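You operate a simulated robot arm through the tools that you are given. There is no shell and no other tool. Be economical: measure what you need, move in short steps, check, and stop when the job is done.

Carry out the task below with a simulated robot arm. There is one attempt and no reset: what you move stays moved.

## Task
Dry the purple plate and put it in the yellow drawer.
Fine: use the checked tea towel and lay it back; shut the drawer.

The check looks at the end state, three seconds after you hand in, the way a careful person would. Anything else that was tipped, shoved, dropped, spilled or broken makes it a failure. Flat cloth is picked up by pressing the open fingertips on it (5 to 10 N) and closing them slowly along it; thin cloth reads only 2 to 8 mm in the jaws.

## Robot
A 7-joint arm with a two-finger parallel gripper on a trunk, on a base that drives. Base frame: it is fixed to the floor where the robot stands at the start and does not move with it; the origin is under the middle of the robot, x ahead of it, y to its left, z up. Units: mm, rad, N and s.
With the tool pointing down near the work surface it reaches from about 200 to 740 mm from the robot's upright axis, wherever it stands. Its first joint turns from -2.897 to 2.897 rad. Places, roughly: yellow drawer [700, -1900, 500]; drawer [800, -1900, 400]. Payload 1.57 kg.
The tool frame sits at the grasp point between the pads (the TCP): z along the fingers, y along the line on which they close. The tips reach 30 mm beyond it. Largest opening 110 mm; finger width 24, thickness 12; the body of the gripper, 48 by 112 mm, starts 78 mm behind the TCP.
Orientation is that of the tool frame in the base frame, as a unit quaternion [x, y, z, w]. With the fingers straight down and closing along the base's y, the tool's x points along the base's -x, its y along +y and its z along -z.

## Interface
- The arm moves only by the tool step_arm. Its argument "targets" is a list of rows, each an object of numbers (a shift or turn left out is 0, a gripper value left out holds the last): "dx", "dy", "dz": the shift along the tool's x, y, z in units of 150 mm (1.0 is 150 mm); "ax", "ay", "az": the turn, a rotation vector about the tool's x, y, z in units of 60 degrees (1.0 is 60 degrees); "fingers": the finger opening in mm, from 0 to 110. In form: [{"dx": .., "dy": .., "dz": .., "ax": .., "ay": .., "az": .., "fingers": ..}, ...]. A call has 1 to 10 rows; each row is the pose to reach, as a shift and turn from the pose commanded when the call began, along the tool's axes at that moment. A call with a number of a shift or a turn outside -1 to 1 is refused whole. A row lasts 0.2 s, in which the tool goes at most 50 mm and 0.15 rad; a call with a longer step from one row to the next is refused whole, and so is a gripper value outside its range. Where a pose cannot be reached the arm comes as near as it can. A force on the tool above 50 N (or 10 N above the force at the start of the call, whichever is more), or a blocked arm, ends the call early, and 0.2 s more pass. The fingers move at their own pace (about 45 mm/s each) and stop on an object; they squeeze with about 23 N. The grip force told is the motor's: it shows also when the fingers shut on nothing. Time passes only in rows, and 0.2 s behind the last, so rows that repeat a pose let the fingers close. It gives the time, the measured TCP pose, the force on the tool (base axes), the opening and the grip force at its end, in the units of the frame above (readings bear some noise), and new pictures: "pictures" is both (left out), scene, wrist or none.
- Cameras (640 x 400 px; columns grow to the right, rows downward): "scene" is now at [24.2, 138.6, 1574.3]; the picture's right is [-0.17, -0.98, 0.00], its down [-0.61, 0.11, -0.79] and it looks along [0.77, -0.14, -0.62] (base axes); focal length 252 px, centre (320, 200). "wrist" rides on the gripper at [70, 16, -141] in the tool frame; the picture's right is [-0.23, 0.97, 0.00], its down [-0.86, -0.20, -0.48] and it looks along [-0.47, -0.11, 0.88] (tool axes); focal length 222 px, centre (320, 200). There is no depth. A picture from a camera that has moved, and an enlarged one, comes with that camera's place and axes in the base frame and with its lens.
- slide_trunk(by): slides the trunk up (or, below 0, down) by that many mm; the arm and the scene camera ride with it, the base frame stays. It gives what a move gives, with no picture.
- roll_base(legs): drives the robot by 1 to 6 legs, each [ahead, turn to the left] in mm and rad, along the robot's own axes; the way and the turn of a leg run together, so that a leg with both is an arc; at most 1500 mm and 3.142 rad a leg. The arm and the cameras ride along, it lands a little off, and it stops where it bumps. It gives what a move gives, and a new picture of the scene camera.
- head_to(pan, tilt): turns the head with the scene camera to pan (to the left, within 2.705 rad either way) and tilt (down, from -0.506 to 1.204), counted from straight ahead of the robot. It gives what a move gives, and a new picture of the scene camera.
- zoom(camera, box): a new picture of the part [left, top, right, bottom] of that camera's present view, enlarged. No time passes.
- sign_off(): hands the job in; it is judged then, once.

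Go step by step. Nothing tells you exact positions but the pictures and the camera data: compare them with the known pose of the tool, close in by small moves and look again before you grip or let go. The budget is 120 turns and 170 pictures, counting those below and the enlarged ones. Unless the task says otherwise, let go and move clear before handing in, and close with one line.

The tools are called after "Call:" as name(argument=value, ...) on one line, values as JSON. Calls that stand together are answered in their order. step_arm: Moves the arm, as the interface text tells. Its arguments: {"type":"object","properties":{"targets":{"type":"array","items":{"type":"object","properties":{"dx":{"type":"number"},"dy":{"type":"number"},"dz":{"type":"number"},"ax":{"type":"number"},"ay":{"type":"number"},"az":{"type":"number"},"fingers":{"type":"number"}}}},"pictures":{"type":"string","enum":["both","scene","wrist","none"]}},"required":["targets"]} The other tools are called the same way: slide_trunk (by) slides the trunk up or down; roll_base (legs) drives the base; head_to (pan, tilt) turns the head that bears the scene camera; zoom (camera, box) takes an enlarged picture of a part of a camera's view; sign_off () hands the job in.

At the start:

```text
time_s: 0.0
eef_pos: [436.5, -201.6, 1216.1]
orientation: [0.0, 1.0, 0.0, 0.0]
contact_force: [-0.4, -0.8, 0.0]
grip_width: 110.2
finger_force: 0.0
trunk travel left (down, up): [-500.0, 90.0]
robot x, y, heading: [0.8, -0.4, -0.005]
head pan, tilt: [-0.175, 0.665]
```

scene: 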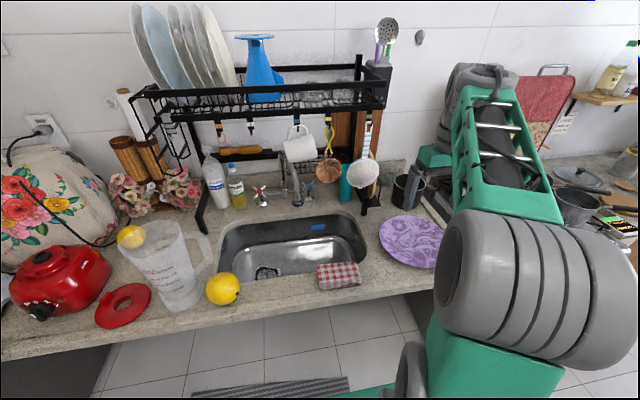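
wrist: 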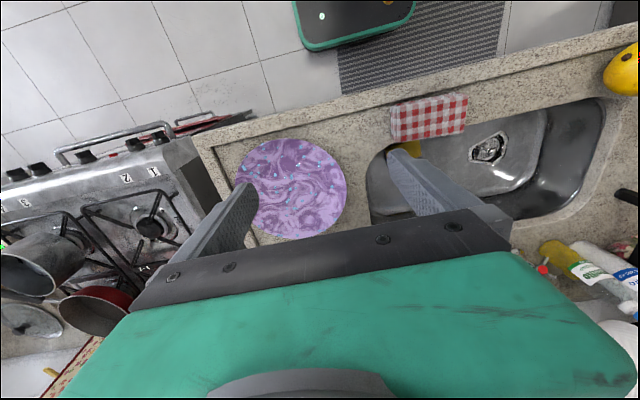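

I see the purple plate at about (563,-298) to the right of the sink and the checked towel at about (480,0) on its front rim. I'll zoom in on both and look right toward the drawers.

Call:
zoom(camera="wrist", box=[220, 70, 500, 245])

Call:
zoom(camera="scene", box=[280, 180, 460, 300])

Call:
head_to(pan=-1.2, tilt=0.6)

```text
2.29 times, centred on (360, 158) of wrist
camera zoom: at [368.4, -185.2, 1357.3], right [0.23, 0.97, 0.0], down [0.86, -0.2, 0.48], along [0.47, -0.11, -0.88], focal length 508 px, centre (229, 297)
```

zoom: 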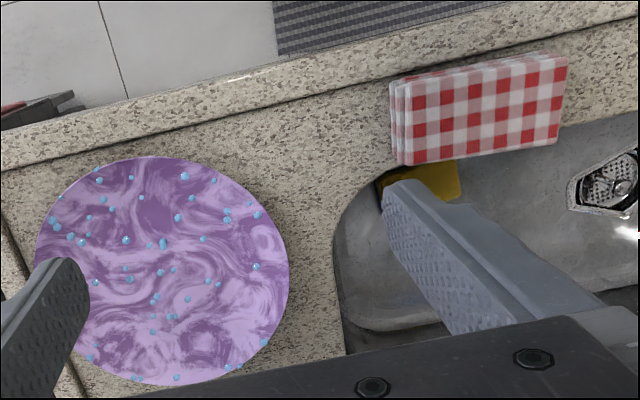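

```text
3.33 times, centred on (370, 240) of scene
camera zoom: at [24.2, 138.6, 1574.3], right [-0.17, -0.98, 0.0], down [-0.61, 0.11, -0.79], along [0.77, -0.14, -0.62], focal length 840 px, centre (153, 67)
```

zoom: 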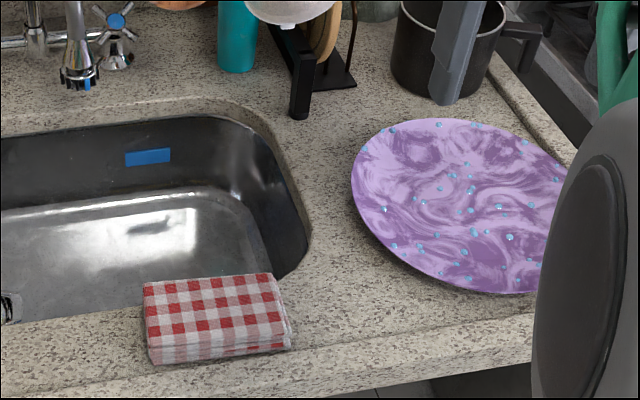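

```text
time_s: 1.3
eef_pos: [437.3, -202.8, 1216.2]
orientation: [0.001, 1.0, 0.0, 0.0]
contact_force: [-0.9, 0.5, -0.9]
grip_width: 110.0
finger_force: 0.2
trunk travel left (down, up): [-500.0, 90.0]
robot x, y, heading: [-1.9, 0.6, 0.006]
head pan, tilt: [-1.201, 0.6]
camera scene: at [-28.7, 71.3, 1580.0], right [-0.93, -0.36, 0.0], down [-0.2, 0.53, -0.83], along [0.3, -0.77, -0.56], focal length 252 px, centre (320, 200)
```

scene: 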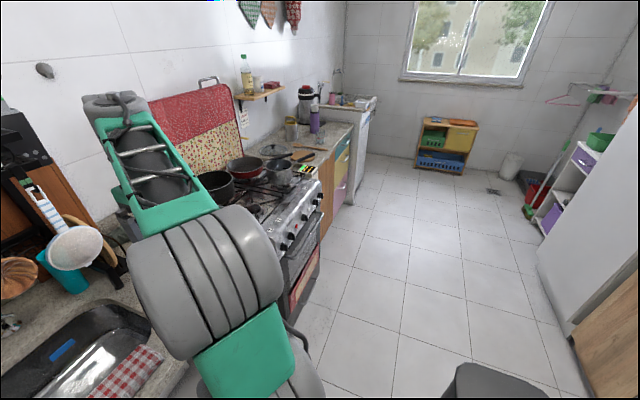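

Past the stove there is a cabinet with coloured fronts. I'll zoom in to find the yellow drawer.

Call:
zoom(camera="scene", box=[260, 90, 500, 240])

```text
2.67 times, centred on (380, 165) of scene
camera zoom: at [-28.7, 71.3, 1580.0], right [-0.93, -0.36, 0.0], down [-0.2, 0.53, -0.83], along [0.3, -0.77, -0.56], focal length 672 px, centre (160, 293)
```

zoom: 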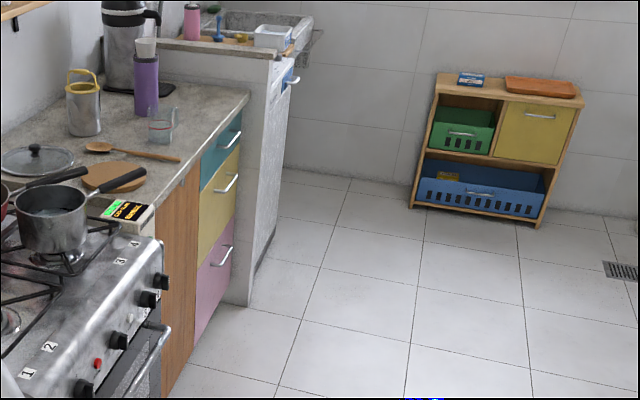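

The yellow drawer is the middle front of the cabinet past the stove (teal over yellow over pink), with its handle near (500,-1900,640). I'll do the drying first, so I'm turning the jaws to close along x and moving over the towel.

Call:
step_arm(targets=[{"dx": -0.03, "dy": 0.1, "dz": 0.06, "az": 0.14}, {"dx": -0.06, "dy": 0.2, "dz": 0.12, "az": 0.28}, {"dx": -0.09, "dy": 0.3, "dz": 0.18, "az": 0.42}, {"dx": -0.12, "dy": 0.4, "dz": 0.24, "az": 0.56}, {"dx": -0.15, "dy": 0.5, "dz": 0.3, "az": 0.7}, {"dx": -0.18, "dy": 0.6, "dz": 0.36, "az": 0.84}, {"dx": -0.21, "dy": 0.7, "dz": 0.42, "az": 0.98}, {"dx": -0.24, "dy": 0.8, "dz": 0.48, "az": 1.0}, {"dx": -0.27, "dy": 0.9, "dz": 0.54, "az": 1.0}, {"dx": -0.29, "dy": 1.0, "dz": 0.6, "az": 1.0}], pictures="none")

Call:
head_to(pan=-0.2, tilt=0.75)

```text
time_s: 3.5
eef_pos: [481.5, -51.2, 1126.2]
orientation: [0.501, 0.866, 0.001, 0.0]
contact_force: [0.2, -0.5, 0.2]
grip_width: 110.0
finger_force: 0.1
trunk travel left (down, up): [-500.0, 90.0]
robot x, y, heading: [-1.9, 0.9, 0.001]
head pan, tilt: [-1.201, 0.6]
```

```text
time_s: 4.8
eef_pos: [482.0, -51.5, 1124.8]
orientation: [0.5, 0.866, 0.0, 0.0]
contact_force: [0.5, -0.2, 0.3]
grip_width: 110.2
finger_force: 0.0
trunk travel left (down, up): [-500.0, 90.0]
robot x, y, heading: [-1.9, -4.5, -0.002]
head pan, tilt: [-0.201, 0.75]
camera scene: at [20.5, 137.1, 1567.2], right [-0.2, -0.98, 0.0], down [-0.67, 0.14, -0.73], along [0.72, -0.15, -0.68], focal length 252 px, centre (320, 200)
```

scene: 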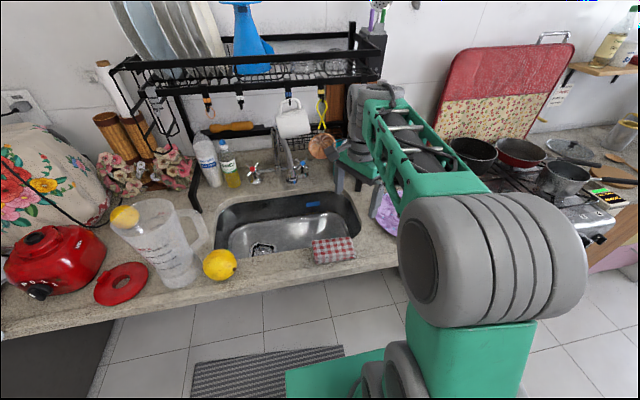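

The jaws have turned 60°. I'll finish the turn and come down over the towel.

Call:
step_arm(targets=[{"dx": 0.07, "dy": 0.037, "dz": 0.2, "az": 0.14}, {"dx": 0.142, "dy": 0.075, "dz": 0.4, "az": 0.28}, {"dx": 0.21, "dy": 0.11, "dz": 0.6, "az": 0.42}, {"dx": 0.284, "dy": 0.149, "dz": 0.75, "az": 0.56}, {"dx": 0.284, "dy": 0.149, "dz": 0.8, "az": 0.572}])

```text
time_s: 6.0
eef_pos: [478.7, -3.1, 1006.1]
orientation: [0.734, 0.679, 0.0, 0.0]
contact_force: [-0.4, -0.3, -0.9]
grip_width: 109.8
finger_force: 0.0
trunk travel left (down, up): [-500.0, 90.0]
robot x, y, heading: [-1.7, 3.0, -0.003]
head pan, tilt: [-0.201, 0.75]
camera scene: at [20.6, 137.3, 1567.2], right [-0.2, -0.98, 0.0], down [-0.67, 0.14, -0.73], along [0.72, -0.15, -0.68], focal length 252 px, centre (320, 200)
camera wrist: at [501.1, 65.1, 1147.1], right [0.95, -0.3, 0.0], down [-0.27, -0.84, 0.48], along [-0.14, -0.46, -0.88], focal length 222 px, centre (320, 200)
```

scene: 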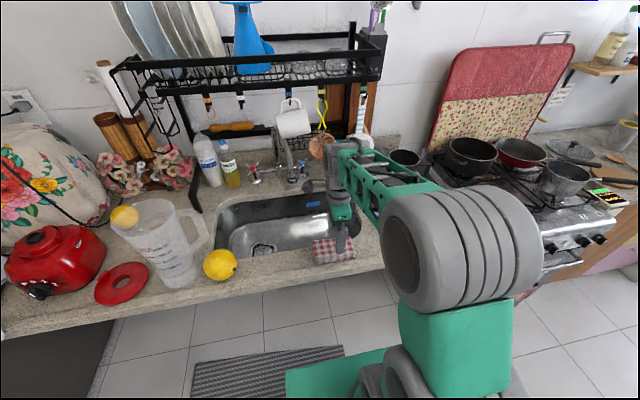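
wrist: 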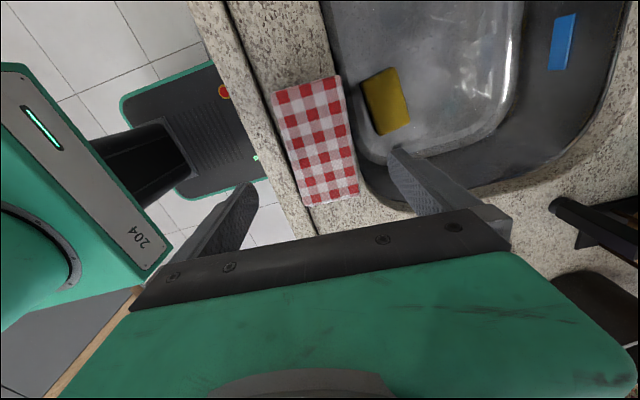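

The towel centre measures (483,1), about 63 mm wide. I'll narrow the jaws and go down until the tips are just above the counter.

Call:
step_arm(targets=[{"dx": 0.027, "dy": 0.025, "dz": 0.1, "fingers": 88}, {"dx": 0.027, "dy": 0.025, "dz": 0.25, "fingers": 88}, {"dx": 0.027, "dy": 0.025, "dz": 0.4, "fingers": 88}, {"dx": 0.027, "dy": 0.025, "dz": 0.48, "fingers": 88}, {"dx": 0.027, "dy": 0.025, "dz": 0.5, "fingers": 88}])

Call:
zoom(camera="scene", box=[280, 190, 400, 290])

```text
time_s: 7.2
eef_pos: [484.8, 0.8, 931.6]
orientation: [0.733, 0.68, 0.0, 0.0]
contact_force: [0.8, 0.1, 0.2]
grip_width: 88.1
finger_force: 0.0
trunk travel left (down, up): [-500.0, 90.0]
robot x, y, heading: [-0.1, 0.6, -0.001]
head pan, tilt: [-0.201, 0.75]
camera scene: at [20.5, 137.2, 1567.2], right [-0.2, -0.98, 0.0], down [-0.67, 0.14, -0.73], along [0.72, -0.15, -0.68], focal length 252 px, centre (320, 200)
camera wrist: at [505.4, 68.2, 1072.5], right [0.95, -0.3, 0.0], down [-0.26, -0.84, 0.48], along [-0.14, -0.46, -0.88], focal length 222 px, centre (320, 200)
```

scene: 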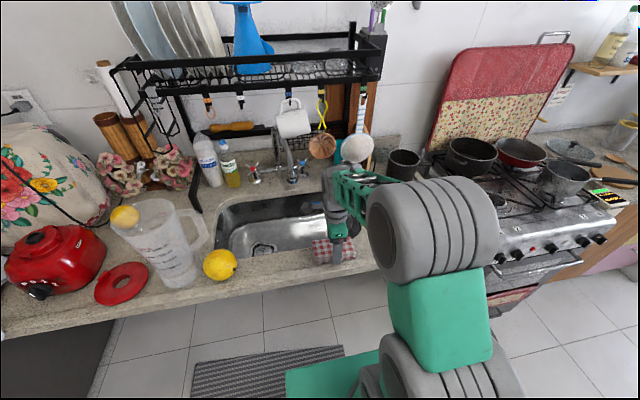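
wrist: 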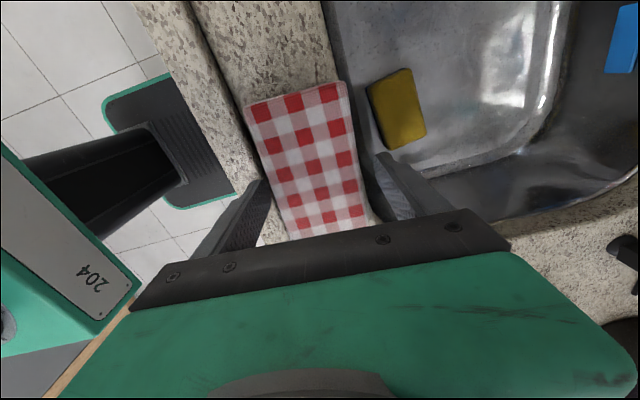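

```text
4.00 times, centred on (340, 240) of scene
camera zoom: at [20.5, 137.2, 1567.2], right [-0.2, -0.98, 0.0], down [-0.67, 0.14, -0.73], along [0.72, -0.15, -0.68], focal length 1008 px, centre (240, 40)
```

zoom: 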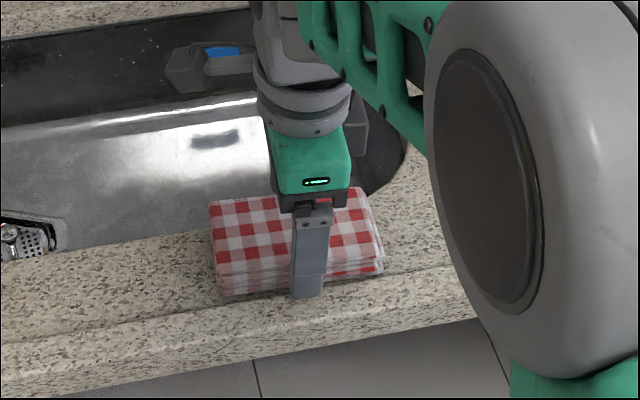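

The fingers straddle the towel with the tips about 11 mm above the counter. I'll close on it slowly.

Call:
step_arm(targets=[{"fingers": 75}, {"fingers": 65}, {"fingers": 55}, {"fingers": 48}, {"fingers": 42}, {"fingers": 36}, {"fingers": 30}, {"fingers": 30}])

Call:
zoom(camera="scene", box=[280, 190, 400, 290])

```text
time_s: 8.9
eef_pos: [483.4, 0.1, 931.0]
orientation: [0.733, 0.681, 0.001, 0.0]
contact_force: [0.6, 0.8, -0.5]
grip_width: 66.9
finger_force: 22.9
trunk travel left (down, up): [-500.0, 90.0]
robot x, y, heading: [1.1, 1.2, 0.005]
head pan, tilt: [-0.201, 0.75]
camera scene: at [20.6, 137.2, 1567.1], right [-0.2, -0.98, 0.0], down [-0.67, 0.14, -0.73], along [0.72, -0.15, -0.68], focal length 252 px, centre (320, 200)
camera wrist: at [505.5, 68.2, 1072.7], right [0.95, -0.3, 0.0], down [-0.26, -0.84, 0.48], along [-0.14, -0.46, -0.88], focal length 222 px, centre (320, 200)
```

scene: 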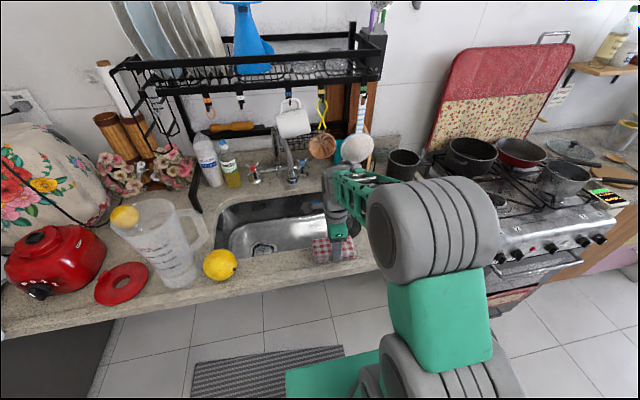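
wrist: 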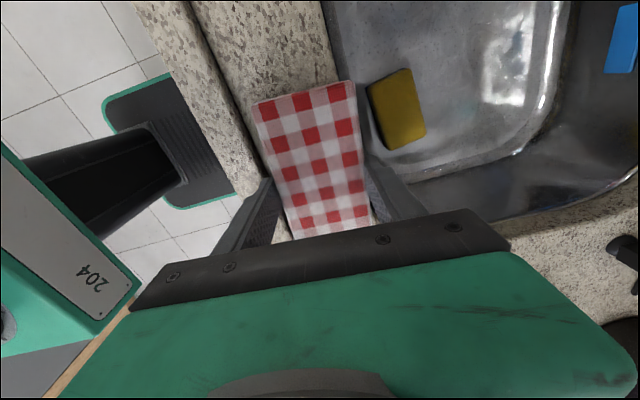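

```text
4.00 times, centred on (340, 240) of scene
camera zoom: at [20.6, 137.2, 1567.1], right [-0.2, -0.98, 0.0], down [-0.67, 0.14, -0.73], along [0.72, -0.15, -0.68], focal length 1008 px, centre (240, 40)
```

zoom: 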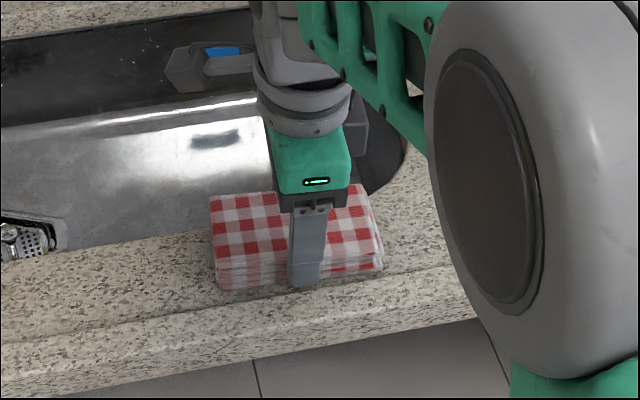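

The towel is gripped at 67 mm and behaves like a firm block. I'll lift it 100 mm and check.

Call:
step_arm(targets=[{"dz": -0.1}, {"dz": -0.3}, {"dz": -0.5}, {"dz": -0.7}])

```text
time_s: 9.9
eef_pos: [483.6, 0.3, 1036.0]
orientation: [0.733, 0.68, 0.0, 0.0]
contact_force: [0.3, -1.0, -2.4]
grip_width: 66.9
finger_force: 22.9
trunk travel left (down, up): [-500.0, 90.0]
robot x, y, heading: [2.3, -0.4, -0.0]
head pan, tilt: [-0.201, 0.75]
camera scene: at [20.5, 137.2, 1567.1], right [-0.2, -0.98, 0.0], down [-0.67, 0.14, -0.73], along [0.72, -0.15, -0.68], focal length 252 px, centre (320, 200)
camera wrist: at [506.1, 68.8, 1177.2], right [0.95, -0.3, 0.0], down [-0.26, -0.84, 0.48], along [-0.14, -0.46, -0.88], focal length 222 px, centre (320, 200)
```

scene: 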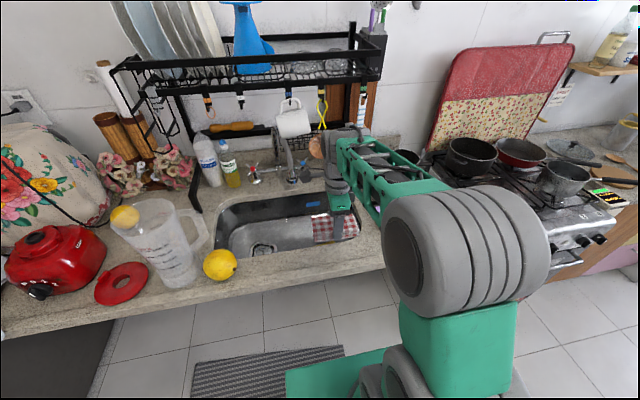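
wrist: 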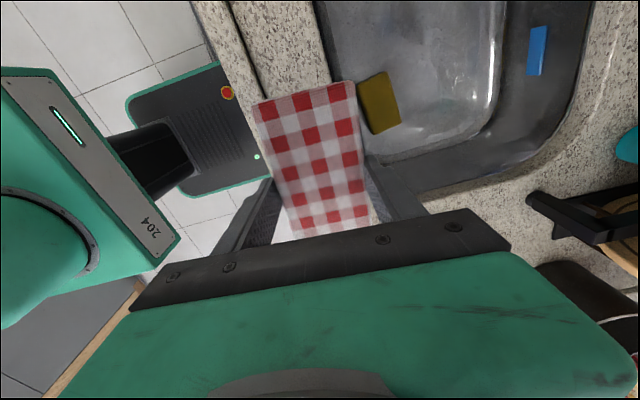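

The towel is held and its underside is about 41 mm below the TCP. I'll carry it toward the plate while turning the jaws back, so its long side runs along x.

Call:
step_arm(targets=[{"dx": -0.12, "dy": 0.03, "az": -0.14}, {"dx": -0.24, "dy": 0.06, "az": -0.28}, {"dx": -0.36, "dy": 0.1, "az": -0.42}, {"dx": -0.48, "dy": 0.14, "az": -0.56}, {"dx": -0.6, "dy": 0.17, "az": -0.7}, {"dx": -0.72, "dy": 0.2, "az": -0.84}, {"dx": -0.84, "dy": 0.24, "az": -0.98}, {"dx": -0.95, "dy": 0.272, "az": -1.0}])

```text
time_s: 11.8
eef_pos: [513.5, -146.2, 1034.3]
orientation: [0.294, 0.956, 0.001, 0.0]
contact_force: [0.4, 0.0, -0.6]
grip_width: 67.0
finger_force: 22.9
trunk travel left (down, up): [-500.0, 90.0]
robot x, y, heading: [2.8, -1.4, -0.0]
head pan, tilt: [-0.201, 0.75]
camera scene: at [20.7, 137.0, 1567.2], right [-0.2, -0.98, 0.0], down [-0.67, 0.14, -0.73], along [0.72, -0.15, -0.68], focal length 252 px, centre (320, 200)
camera wrist: at [465.3, -92.3, 1176.9], right [0.74, 0.68, 0.0], down [0.59, -0.65, 0.48], along [0.32, -0.35, -0.88], focal length 222 px, centre (320, 200)
```

scene: 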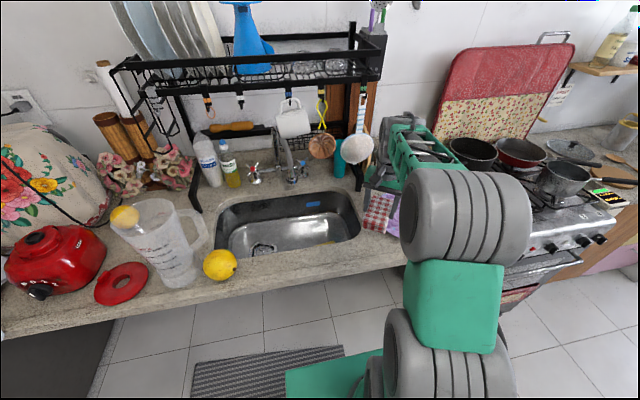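
wrist: 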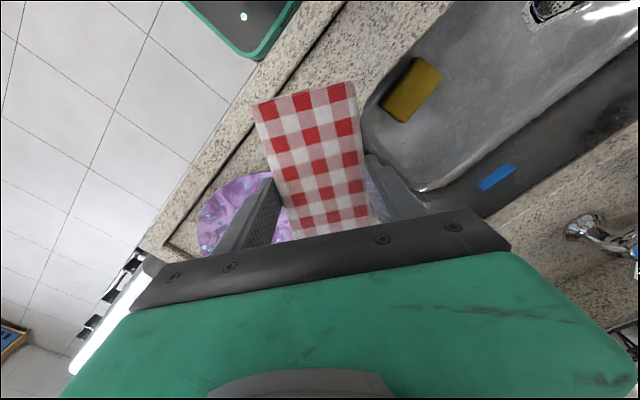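

The plate centre works out at about (568,-300), radius about 125. I'll move the towel above it and finish turning.

Call:
step_arm(targets=[{"dx": -0.18, "dy": -0.13, "az": -0.14}, {"dx": -0.36, "dy": -0.26, "az": -0.28}, {"dx": -0.54, "dy": -0.39, "az": -0.42}, {"dx": -0.72, "dy": -0.52, "az": -0.55}, {"dx": -0.877, "dy": -0.644, "az": -0.57}])

Call:
zoom(camera="scene", box=[330, 130, 480, 280])

```text
time_s: 12.9
eef_pos: [568.2, -301.1, 1034.4]
orientation: [0.001, 1.0, 0.0, 0.0]
contact_force: [0.0, 0.0, 0.1]
grip_width: 67.1
finger_force: 23.2
trunk travel left (down, up): [-500.0, 90.0]
robot x, y, heading: [-0.6, 2.9, 0.004]
head pan, tilt: [-0.201, 0.75]
camera scene: at [20.8, 136.7, 1567.2], right [-0.2, -0.98, 0.0], down [-0.67, 0.14, -0.73], along [0.72, -0.15, -0.68], focal length 252 px, centre (320, 200)
camera wrist: at [498.6, -283.9, 1176.6], right [0.23, 0.97, 0.0], down [0.85, -0.2, 0.48], along [0.47, -0.11, -0.88], focal length 222 px, centre (320, 200)
```

scene: 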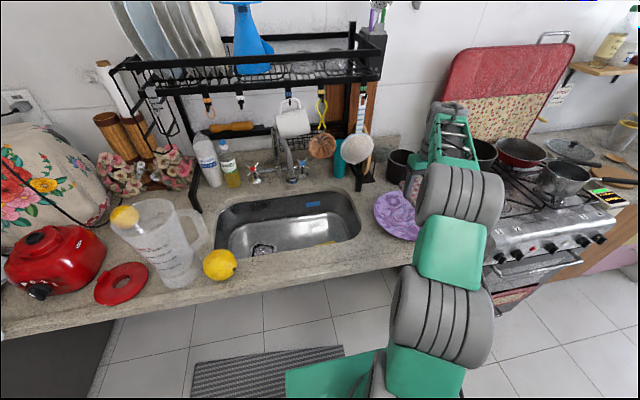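
wrist: 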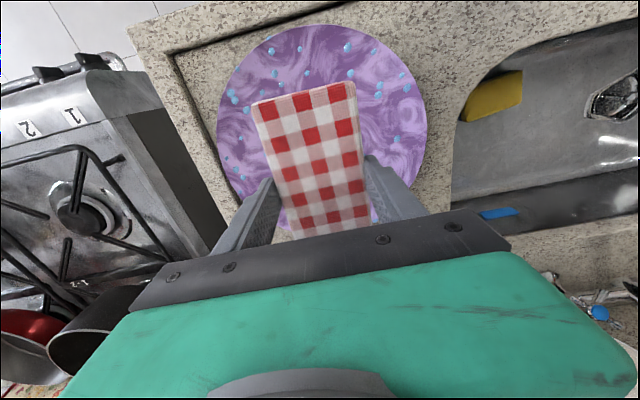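

```text
2.67 times, centred on (405, 205) of scene
camera zoom: at [20.8, 136.7, 1567.2], right [-0.2, -0.98, 0.0], down [-0.67, 0.14, -0.73], along [0.72, -0.15, -0.68], focal length 672 px, centre (93, 187)
```

zoom: 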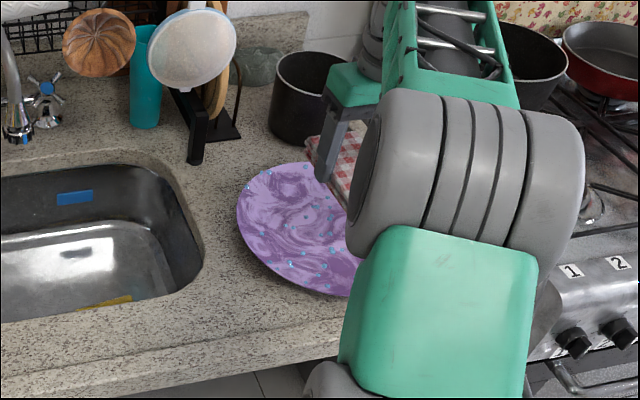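

I take the plate centre to be (570,-298). I'll lower the towel onto the middle and watch the force.

Call:
step_arm(targets=[{"dz": 0.15}, {"dz": 0.3}, {"dz": 0.45}, {"dz": 0.52}, {"dz": 0.55}, {"dz": 0.57}], pictures="none")

```text
time_s: 14.3
eef_pos: [567.2, -299.0, 949.4]
orientation: [0.0, 1.0, 0.001, 0.001]
contact_force: [0.7, -0.1, -0.6]
grip_width: 67.1
finger_force: 22.9
trunk travel left (down, up): [-500.0, 90.0]
robot x, y, heading: [-1.5, -1.4, -0.002]
head pan, tilt: [-0.201, 0.75]
```

Call:
step_arm(targets=[{"dz": 0.013}, {"dz": 0.027}, {"dz": 0.04}])

```text
time_s: 15.2
eef_pos: [567.3, -299.7, 943.1]
orientation: [0.001, 1.0, 0.0, 0.0]
contact_force: [0.3, 0.0, -0.8]
grip_width: 67.1
finger_force: 23.2
trunk travel left (down, up): [-500.0, 90.0]
robot x, y, heading: [1.1, 1.3, 0.005]
head pan, tilt: [-0.201, 0.75]
camera scene: at [20.6, 137.1, 1567.2], right [-0.2, -0.98, 0.0], down [-0.67, 0.14, -0.73], along [0.72, -0.15, -0.68], focal length 252 px, centre (320, 200)
camera wrist: at [498.4, -283.0, 1085.5], right [0.23, 0.97, 0.0], down [0.85, -0.2, 0.48], along [0.47, -0.11, -0.88], focal length 222 px, centre (320, 200)
```

scene: 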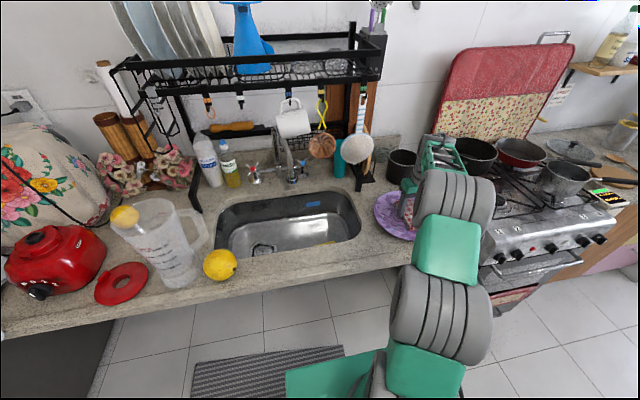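
wrist: 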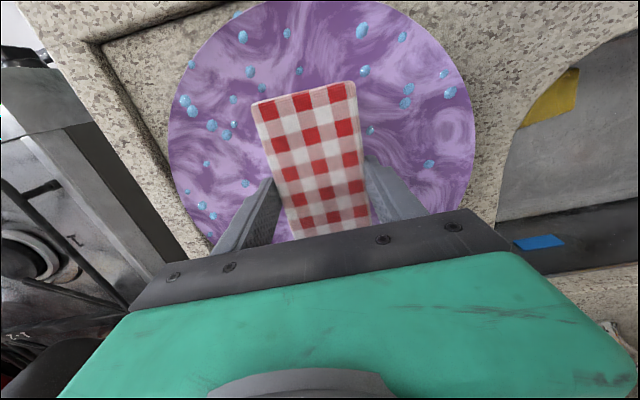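

No contact yet, so I'll keep going down in small steps.

Call:
step_arm(targets=[{"dz": 0.01}, {"dz": 0.02}, {"dz": 0.03}, {"dz": 0.037}], pictures="none")

```text
time_s: 16.1
eef_pos: [568.9, -300.1, 940.3]
orientation: [0.0, 1.0, -0.001, 0.002]
contact_force: [3.8, -2.1, 13.2]
grip_width: 66.8
finger_force: 22.8
trunk travel left (down, up): [-500.0, 90.0]
robot x, y, heading: [-0.2, 1.2, -0.006]
head pan, tilt: [-0.201, 0.75]
```

Contact at TCP z≈940 with 13 N. I'll ease off slightly and try a short stroke toward the near rim.

Call:
step_arm(targets=[{"dz": -0.008}, {"dx": 0.07, "dz": -0.008}, {"dx": 0.14, "dz": -0.008}, {"dx": 0.2, "dz": -0.01}])

```text
time_s: 17.1
eef_pos: [536.9, -299.1, 939.2]
orientation: [0.001, 1.0, 0.0, -0.001]
contact_force: [0.7, 0.8, 5.6]
grip_width: 67.0
finger_force: 23.2
trunk travel left (down, up): [-500.0, 90.0]
robot x, y, heading: [2.5, 1.1, -0.005]
head pan, tilt: [-0.201, 0.75]
camera scene: at [20.4, 137.3, 1567.1], right [-0.2, -0.98, 0.0], down [-0.67, 0.14, -0.73], along [0.72, -0.15, -0.68], focal length 252 px, centre (320, 200)
camera wrist: at [468.0, -281.8, 1081.2], right [0.23, 0.97, 0.0], down [0.86, -0.2, 0.48], along [0.46, -0.11, -0.88], focal length 222 px, centre (320, 200)
```

scene: 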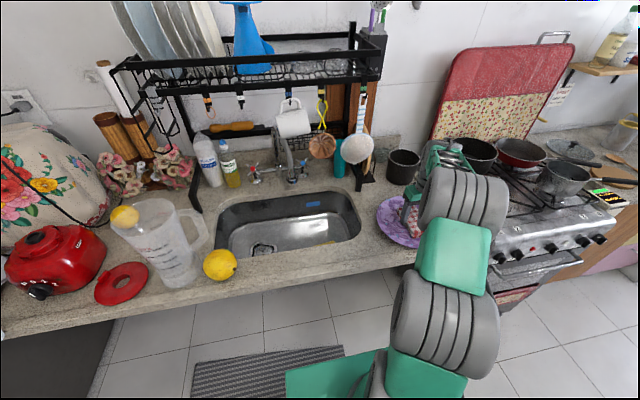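
wrist: 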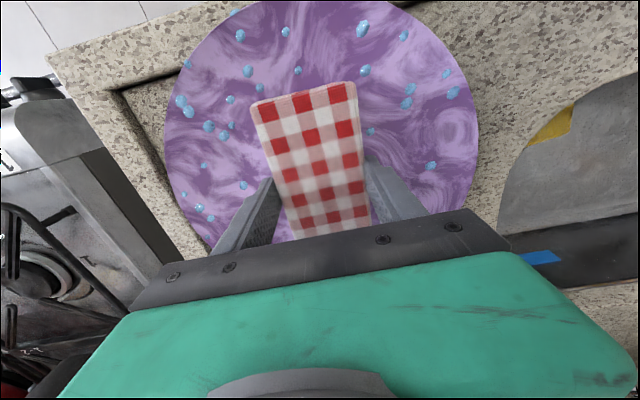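

The plate slid along with the towel, so I need a lighter touch. I'll slide it back 30 mm, then lift and see whether the dabbed area has dried.

Call:
step_arm(targets=[{"dz": 0.007}, {"dx": -0.07, "dz": 0.007}, {"dx": -0.14, "dz": 0.007}, {"dx": -0.2, "dz": 0.007}, {"dx": -0.2, "dz": -0.1}, {"dx": 0.0, "dz": -0.3}, {"dx": 0.25, "dz": -0.4}, {"dx": 0.5, "dz": -0.45}])

```text
time_s: 18.9
eef_pos: [461.2, -299.3, 1007.8]
orientation: [0.001, 1.0, 0.0, -0.001]
contact_force: [-0.1, 1.0, -0.4]
grip_width: 67.1
finger_force: 22.8
trunk travel left (down, up): [-500.0, 90.0]
robot x, y, heading: [-1.7, 2.8, 0.002]
head pan, tilt: [-0.201, 0.75]
camera scene: at [20.3, 137.2, 1567.1], right [-0.2, -0.98, 0.0], down [-0.67, 0.14, -0.73], along [0.72, -0.15, -0.68], focal length 252 px, centre (320, 200)
camera wrist: at [392.0, -282.8, 1150.2], right [0.23, 0.97, 0.0], down [0.85, -0.2, 0.48], along [0.47, -0.11, -0.88], focal length 222 px, centre (320, 200)
```

scene: 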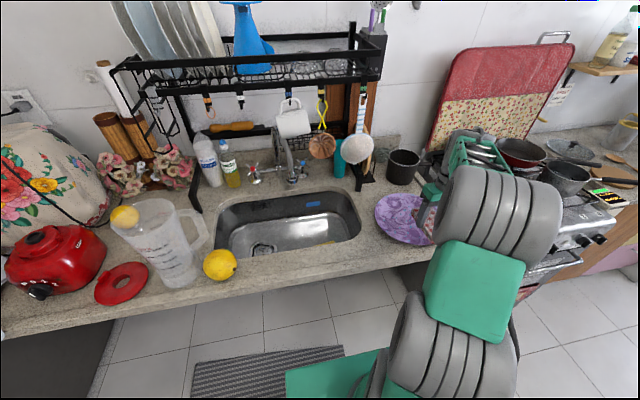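
wrist: 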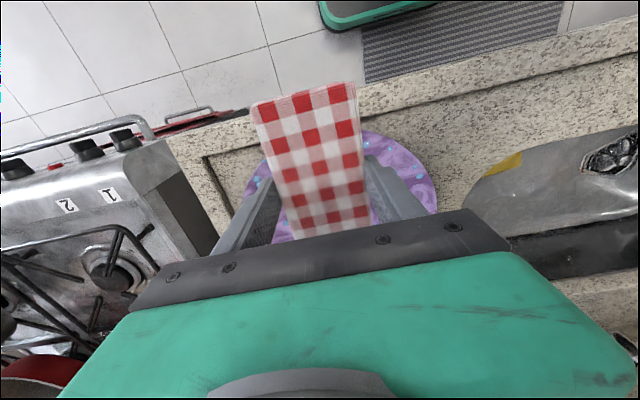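

Call:
zoom(camera="scene", box=[360, 170, 460, 260])

```text
4.44 times, centred on (410, 215) of scene
camera zoom: at [20.3, 137.2, 1567.1], right [-0.2, -0.98, 0.0], down [-0.67, 0.14, -0.73], along [0.72, -0.15, -0.68], focal length 1120 px, centre (-80, 133)
```

zoom: 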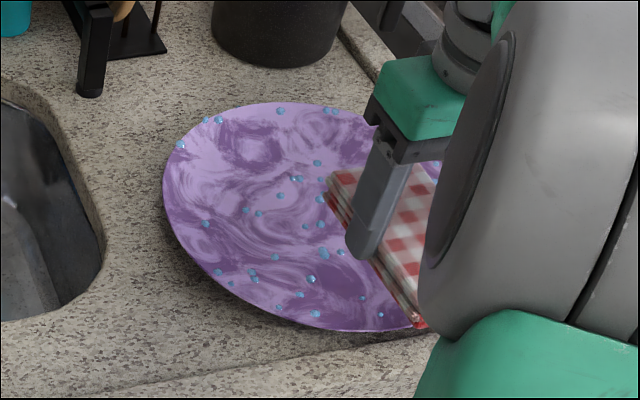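

The drops are still there, so it needs real rubbing. I'll try a very light stroke, so that friction with the counter holds the plate.

Call:
step_arm(targets=[{"dx": -0.3}, {"dx": -0.6}, {"dx": -0.86}, {"dx": -0.86, "dz": 0.2}, {"dx": -0.86, "dz": 0.4}, {"dx": -0.86, "dz": 0.43}, {"dx": -0.86, "dz": 0.442}, {"dx": -0.86, "dz": 0.447}], pictures="none")

```text
time_s: 20.8
eef_pos: [589.7, -298.8, 942.4]
orientation: [0.001, 1.0, -0.001, 0.002]
contact_force: [-4.8, -0.8, 18.0]
grip_width: 67.5
finger_force: 22.4
trunk travel left (down, up): [-500.0, 90.0]
robot x, y, heading: [-2.2, -0.6, -0.001]
head pan, tilt: [-0.201, 0.75]
```

Call:
step_arm(targets=[{"dz": -0.01}, {"dz": -0.018}], pictures="none")

```text
time_s: 21.4
eef_pos: [591.2, -299.3, 942.5]
orientation: [0.002, 1.0, 0.0, 0.0]
contact_force: [-2.2, -4.3, 8.3]
grip_width: 67.2
finger_force: 23.3
trunk travel left (down, up): [-500.0, 90.0]
robot x, y, heading: [1.4, -0.2, 0.002]
head pan, tilt: [-0.201, 0.75]
```

Call:
step_arm(targets=[{"dz": -0.009}, {"dz": -0.009}], pictures="none")

```text
time_s: 21.9
eef_pos: [590.8, -298.7, 943.7]
orientation: [0.0, 1.0, 0.001, -0.002]
contact_force: [-3.2, 0.8, 3.4]
grip_width: 66.9
finger_force: 23.3
trunk travel left (down, up): [-500.0, 90.0]
robot x, y, heading: [0.6, 0.2, -0.002]
head pan, tilt: [-0.201, 0.75]
```

Contact is 3.4 N. I'll do a stroke toward me from here.

Call:
step_arm(targets=[{"dx": 0.13, "dz": 0.003}, {"dx": 0.27, "dz": 0.005}, {"dx": 0.4, "dz": 0.003}])

Call:
zoom(camera="scene", box=[360, 170, 460, 260])

```text
time_s: 22.8
eef_pos: [531.2, -299.6, 944.5]
orientation: [0.001, 1.0, 0.0, 0.001]
contact_force: [-1.3, 0.5, 7.4]
grip_width: 67.1
finger_force: 23.4
trunk travel left (down, up): [-500.0, 90.0]
robot x, y, heading: [-2.5, -3.9, 0.002]
head pan, tilt: [-0.201, 0.75]
camera scene: at [20.3, 137.3, 1567.2], right [-0.2, -0.98, 0.0], down [-0.67, 0.14, -0.73], along [0.72, -0.15, -0.68], focal length 252 px, centre (320, 200)
camera wrist: at [461.6, -281.8, 1086.3], right [0.23, 0.97, 0.0], down [0.85, -0.2, 0.48], along [0.47, -0.11, -0.88], focal length 222 px, centre (320, 200)
```

scene: 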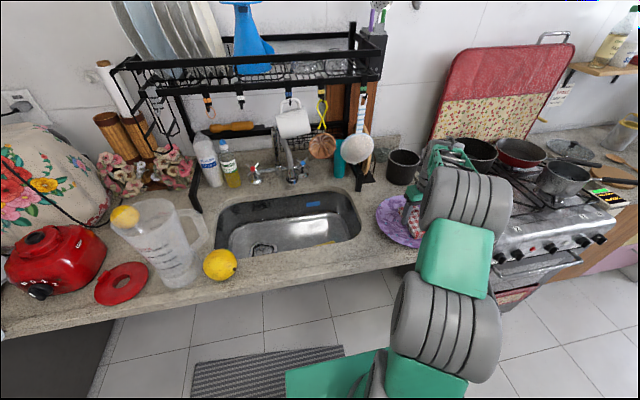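
wrist: 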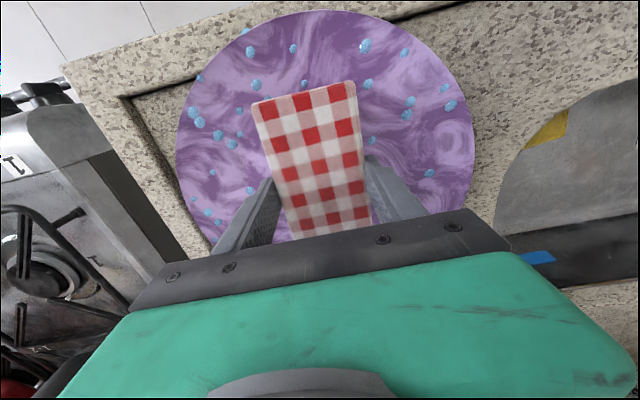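

```text
4.44 times, centred on (410, 215) of scene
camera zoom: at [20.3, 137.3, 1567.2], right [-0.2, -0.98, 0.0], down [-0.67, 0.14, -0.73], along [0.72, -0.15, -0.68], focal length 1120 px, centre (-80, 133)
```

zoom: 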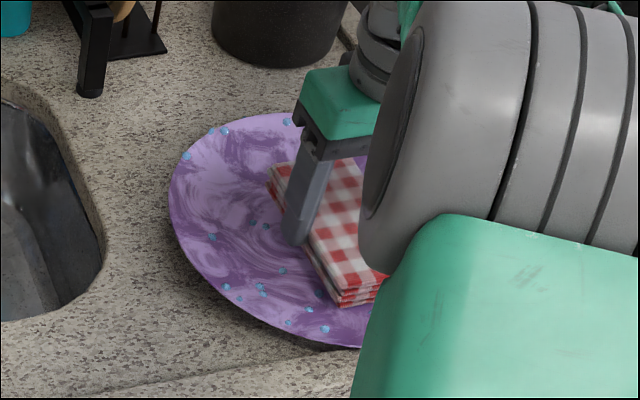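

The plate moved about half the stroke, so there was some rubbing. I'll lift aside and inspect the surface.

Call:
step_arm(targets=[{"dz": -0.25}, {"dz": -0.5, "dy": 0.2}, {"dz": -0.75, "dy": 0.5}, {"dz": -1.0, "dy": 0.75, "dx": -0.1}, {"dz": -1.0, "dy": 1.0, "dx": -0.2}])

Call:
zoom(camera="wrist", box=[120, 60, 320, 260])

```text
refused: row 3 steps farther than a row can; nothing moved
```

```text
2.00 times, centred on (220, 160) of wrist
camera zoom: at [461.6, -281.8, 1086.3], right [0.23, 0.97, 0.0], down [0.85, -0.2, 0.48], along [0.47, -0.11, -0.88], focal length 444 px, centre (520, 280)
```

zoom: 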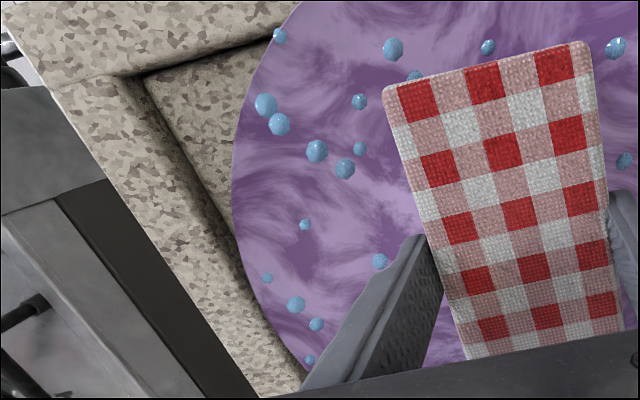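

Call:
step_arm(targets=[{"dz": -0.25}, {"dz": -0.5, "dy": 0.15}, {"dz": -0.7, "dy": 0.35}, {"dz": -0.85, "dy": 0.6}, {"dz": -1.0, "dy": 0.8, "dx": -0.1}, {"dz": -1.0, "dy": 1.0, "dx": -0.2}], pictures="wrist")

Call:
zoom(camera="wrist", box=[120, 60, 320, 260])

Call:
zoom(camera="scene", box=[340, 160, 480, 270])

```text
time_s: 24.1
eef_pos: [563.1, -149.5, 1093.7]
orientation: [0.001, 1.0, 0.0, 0.0]
contact_force: [0.4, -0.3, -0.9]
grip_width: 67.3
finger_force: 23.2
trunk travel left (down, up): [-500.0, 90.0]
robot x, y, heading: [2.9, 1.5, 0.001]
head pan, tilt: [-0.201, 0.75]
camera wrist: at [492.6, -132.0, 1236.0], right [0.23, 0.97, 0.0], down [0.85, -0.2, 0.48], along [0.47, -0.11, -0.88], focal length 222 px, centre (320, 200)
```

wrist: 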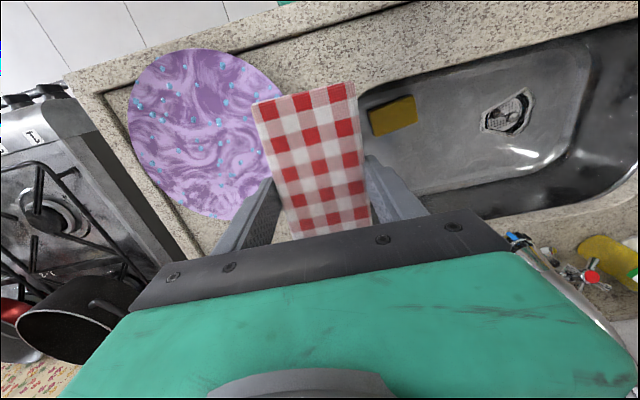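

```text
2.00 times, centred on (220, 160) of wrist
camera zoom: at [492.6, -132.0, 1236.0], right [0.23, 0.97, 0.0], down [0.85, -0.2, 0.48], along [0.47, -0.11, -0.88], focal length 444 px, centre (520, 280)
```

zoom: 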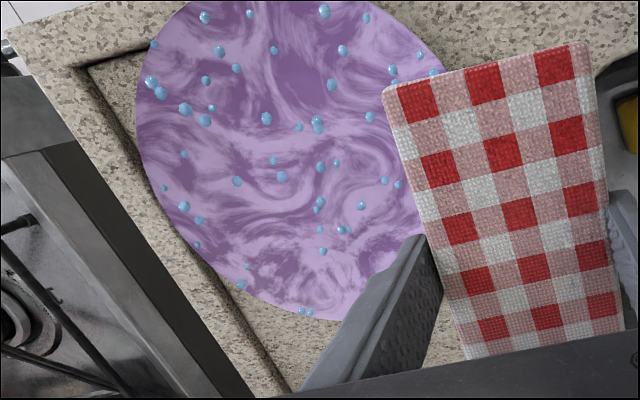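

```text
3.64 times, centred on (410, 215) of scene
camera zoom: at [20.7, 137.3, 1567.1], right [-0.2, -0.98, 0.0], down [-0.67, 0.14, -0.73], along [0.72, -0.15, -0.68], focal length 916 px, centre (-7, 146)
```

zoom: 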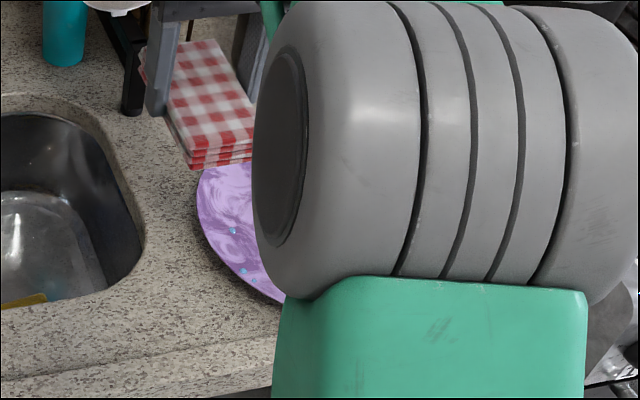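

All the drops remain; the towel mostly bridged on the sloping rim. The plate centre is now about (552,-299). I'll come down at the centre and find a very light contact.

Call:
step_arm(targets=[{"dy": -0.25}, {"dy": -0.5, "dx": 0.03}, {"dy": -0.75, "dx": 0.07, "dz": 0.1}, {"dy": -1.0, "dx": 0.073, "dz": 0.3}, {"dy": -1.0, "dx": 0.073, "dz": 0.6}, {"dy": -1.0, "dx": 0.073, "dz": 0.85}, {"dy": -1.0, "dx": 0.073, "dz": 0.98}, {"dy": -1.0, "dx": 0.073, "dz": 0.995}, {"dy": -1.0, "dx": 0.073, "dz": 1.0}], pictures="none")

Call:
step_arm(targets=[{"dz": 0.004}, {"dz": 0.004}], pictures="none")

Call:
step_arm(targets=[{"dz": 0.004}, {"dz": 0.004}], pictures="none")

Call:
step_arm(targets=[{"dz": 0.004}, {"dz": 0.004}], pictures="none")

```text
time_s: 26.1
eef_pos: [549.6, -299.7, 944.0]
orientation: [0.001, 1.0, 0.0, 0.001]
contact_force: [-0.2, -0.1, -0.5]
grip_width: 67.2
finger_force: 22.7
trunk travel left (down, up): [-500.0, 90.0]
robot x, y, heading: [-2.3, -1.4, -0.0]
head pan, tilt: [-0.201, 0.75]
```

```text
time_s: 26.8
eef_pos: [550.9, -298.6, 942.6]
orientation: [0.001, 1.0, 0.0, 0.0]
contact_force: [-1.0, -0.6, -0.5]
grip_width: 66.8
finger_force: 23.0
trunk travel left (down, up): [-500.0, 90.0]
robot x, y, heading: [0.7, -0.4, 0.002]
head pan, tilt: [-0.201, 0.75]
```

```text
time_s: 27.4
eef_pos: [551.5, -299.0, 943.8]
orientation: [0.002, 1.0, 0.0, 0.0]
contact_force: [-1.0, 0.1, -1.0]
grip_width: 67.2
finger_force: 23.6
trunk travel left (down, up): [-500.0, 90.0]
robot x, y, heading: [-0.2, -0.7, 0.004]
head pan, tilt: [-0.201, 0.75]
```

```text
time_s: 27.9
eef_pos: [549.8, -299.2, 941.9]
orientation: [0.0, 1.0, -0.001, 0.0]
contact_force: [-0.7, 0.1, -1.2]
grip_width: 67.3
finger_force: 23.1
trunk travel left (down, up): [-500.0, 90.0]
robot x, y, heading: [-2.1, -0.7, -0.001]
head pan, tilt: [-0.201, 0.75]
```

Call:
step_arm(targets=[{"dz": 0.004}, {"dz": 0.005}], pictures="none")

Call:
step_arm(targets=[{"dz": 0.004}, {"dz": 0.005}], pictures="none")

Call:
step_arm(targets=[{"dy": 0.1}, {"dy": 0.2}, {"dy": 0.0}, {"dy": -0.2}, {"dy": 0.0}], pictures="wrist")

```text
time_s: 28.6
eef_pos: [550.4, -299.9, 942.0]
orientation: [0.0, 1.0, 0.0, 0.0]
contact_force: [0.1, -0.7, -0.7]
grip_width: 67.2
finger_force: 22.6
trunk travel left (down, up): [-500.0, 90.0]
robot x, y, heading: [2.3, -5.3, 0.003]
head pan, tilt: [-0.201, 0.75]
```

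```text
time_s: 29.1
eef_pos: [551.1, -298.9, 940.9]
orientation: [0.001, 1.0, 0.0, 0.0]
contact_force: [-0.7, 0.8, 0.2]
grip_width: 67.1
finger_force: 22.8
trunk travel left (down, up): [-500.0, 90.0]
robot x, y, heading: [-1.5, 0.4, 0.002]
head pan, tilt: [-0.201, 0.75]
```

```text
time_s: 30.4
eef_pos: [552.0, -298.9, 940.6]
orientation: [0.0, 1.0, 0.0, 0.0]
contact_force: [1.0, 0.5, 0.2]
grip_width: 67.1
finger_force: 23.3
trunk travel left (down, up): [-500.0, 90.0]
robot x, y, heading: [-0.3, 0.9, 0.0]
head pan, tilt: [-0.201, 0.75]
camera wrist: at [481.1, -282.9, 1082.1], right [0.23, 0.97, 0.0], down [0.85, -0.2, 0.48], along [0.47, -0.11, -0.88], focal length 222 px, centre (320, 200)
```

wrist: 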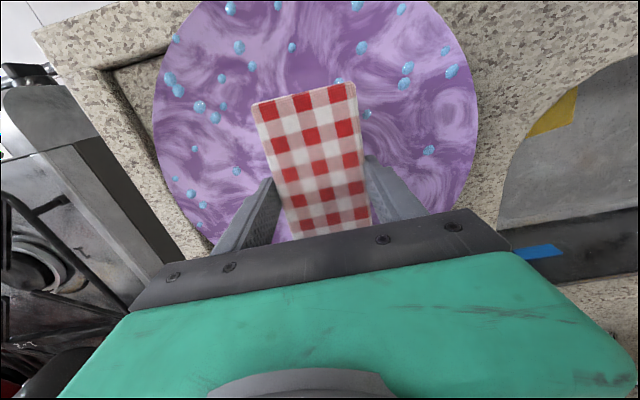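

The contact is borderline and the plate stayed put. I'll press a touch more and rub across.

Call:
step_arm(targets=[{"dz": 0.004}, {"dz": 0.006}, {"dz": 0.006, "dy": 0.1}, {"dz": 0.006, "dy": 0.2}, {"dz": 0.006, "dy": 0.1}], pictures="wrist")

```text
time_s: 31.6
eef_pos: [550.8, -284.2, 939.2]
orientation: [0.002, 1.0, 0.0, -0.001]
contact_force: [0.0, 0.6, 0.2]
grip_width: 66.8
finger_force: 22.8
trunk travel left (down, up): [-500.0, 90.0]
robot x, y, heading: [0.2, 3.1, -0.0]
head pan, tilt: [-0.201, 0.75]
camera wrist: at [481.3, -267.6, 1081.2], right [0.23, 0.97, 0.0], down [0.86, -0.2, 0.48], along [0.47, -0.11, -0.88], focal length 222 px, centre (320, 200)
```

wrist: 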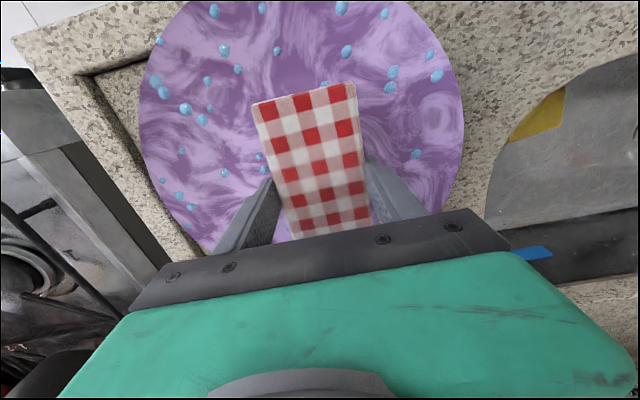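

Call:
step_arm(targets=[{"dz": 0.004, "dy": -0.1}, {"dz": 0.008, "dy": -0.2}, {"dz": 0.008, "dy": -0.1}], pictures="none")

Call:
step_arm(targets=[{"dz": 0.003, "dy": 0.1}, {"dz": 0.006, "dy": 0.2}, {"dz": 0.006, "dy": 0.1}], pictures="wrist")

```text
time_s: 32.4
eef_pos: [550.5, -299.7, 938.2]
orientation: [0.001, 1.0, 0.0, -0.001]
contact_force: [-0.1, 0.4, -1.2]
grip_width: 67.0
finger_force: 23.3
trunk travel left (down, up): [-500.0, 90.0]
robot x, y, heading: [0.2, 0.6, 0.001]
head pan, tilt: [-0.201, 0.75]
```

```text
time_s: 33.1
eef_pos: [551.1, -283.7, 937.0]
orientation: [0.001, 1.0, -0.001, 0.0]
contact_force: [-0.8, -1.7, 2.9]
grip_width: 67.2
finger_force: 22.6
trunk travel left (down, up): [-500.0, 90.0]
robot x, y, heading: [-4.5, -1.1, -0.004]
head pan, tilt: [-0.201, 0.75]
camera wrist: at [481.3, -267.2, 1079.4], right [0.23, 0.97, 0.0], down [0.85, -0.2, 0.48], along [0.47, -0.11, -0.88], focal length 222 px, centre (320, 200)
```

wrist: 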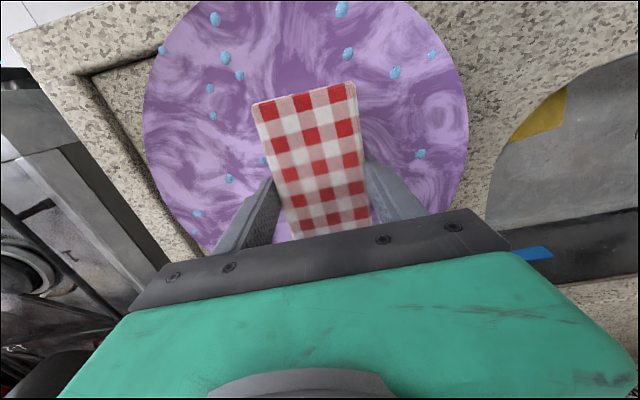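

Drops are clearly disappearing now at about 3 N. I'll keep rubbing at this height with strokes in y.

Call:
step_arm(targets=[{"dy": -0.1}, {"dy": -0.2}, {"dy": -0.1}, {"dy": 0.0}, {"dy": -0.1}, {"dy": -0.2}, {"dy": -0.1}, {"dy": 0.0}, {"dy": -0.1}], pictures="wrist")

```text
time_s: 35.1
eef_pos: [550.5, -299.4, 936.9]
orientation: [0.001, 1.0, 0.0, 0.0]
contact_force: [0.3, 0.4, 0.3]
grip_width: 67.4
finger_force: 22.9
trunk travel left (down, up): [-500.0, 90.0]
robot x, y, heading: [0.0, 0.5, -0.004]
head pan, tilt: [-0.201, 0.75]
camera wrist: at [481.5, -282.3, 1079.1], right [0.23, 0.97, 0.0], down [0.85, -0.2, 0.48], along [0.47, -0.11, -0.88], focal length 222 px, centre (320, 200)
```

wrist: 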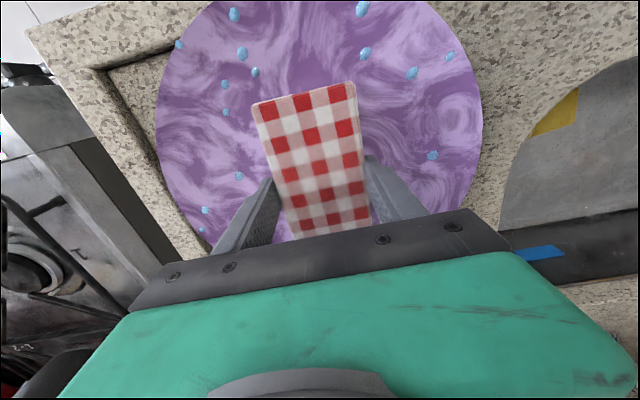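

Call:
step_arm(targets=[{"dz": 0.006}, {"dz": 0.006, "dy": 0.13}, {"dz": 0.006, "dy": 0.26}, {"dz": 0.006, "dy": 0.13}, {"dz": 0.006}, {"dz": 0.006, "dy": -0.1}, {"dz": 0.006}, {"dz": 0.006, "dy": 0.13}, {"dz": 0.006, "dy": 0.0}], pictures="wrist")

```text
time_s: 37.1
eef_pos: [549.9, -298.2, 938.1]
orientation: [0.0, 1.0, 0.0, 0.0]
contact_force: [-0.6, -1.1, 2.2]
grip_width: 66.8
finger_force: 23.2
trunk travel left (down, up): [-500.0, 90.0]
robot x, y, heading: [-1.1, -1.3, 0.003]
head pan, tilt: [-0.201, 0.75]
camera wrist: at [481.0, -282.2, 1078.7], right [0.23, 0.97, 0.0], down [0.86, -0.2, 0.48], along [0.47, -0.11, -0.88], focal length 222 px, centre (320, 200)
```

wrist: 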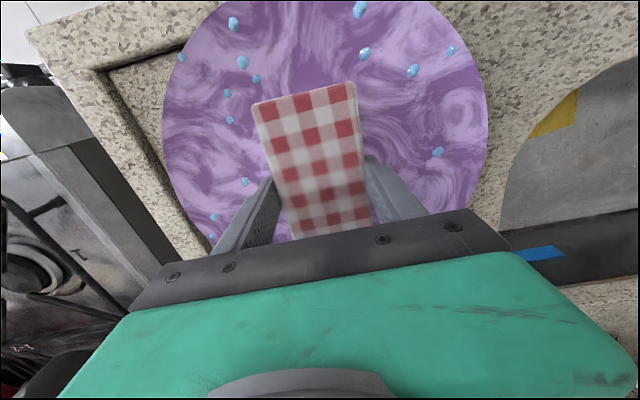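

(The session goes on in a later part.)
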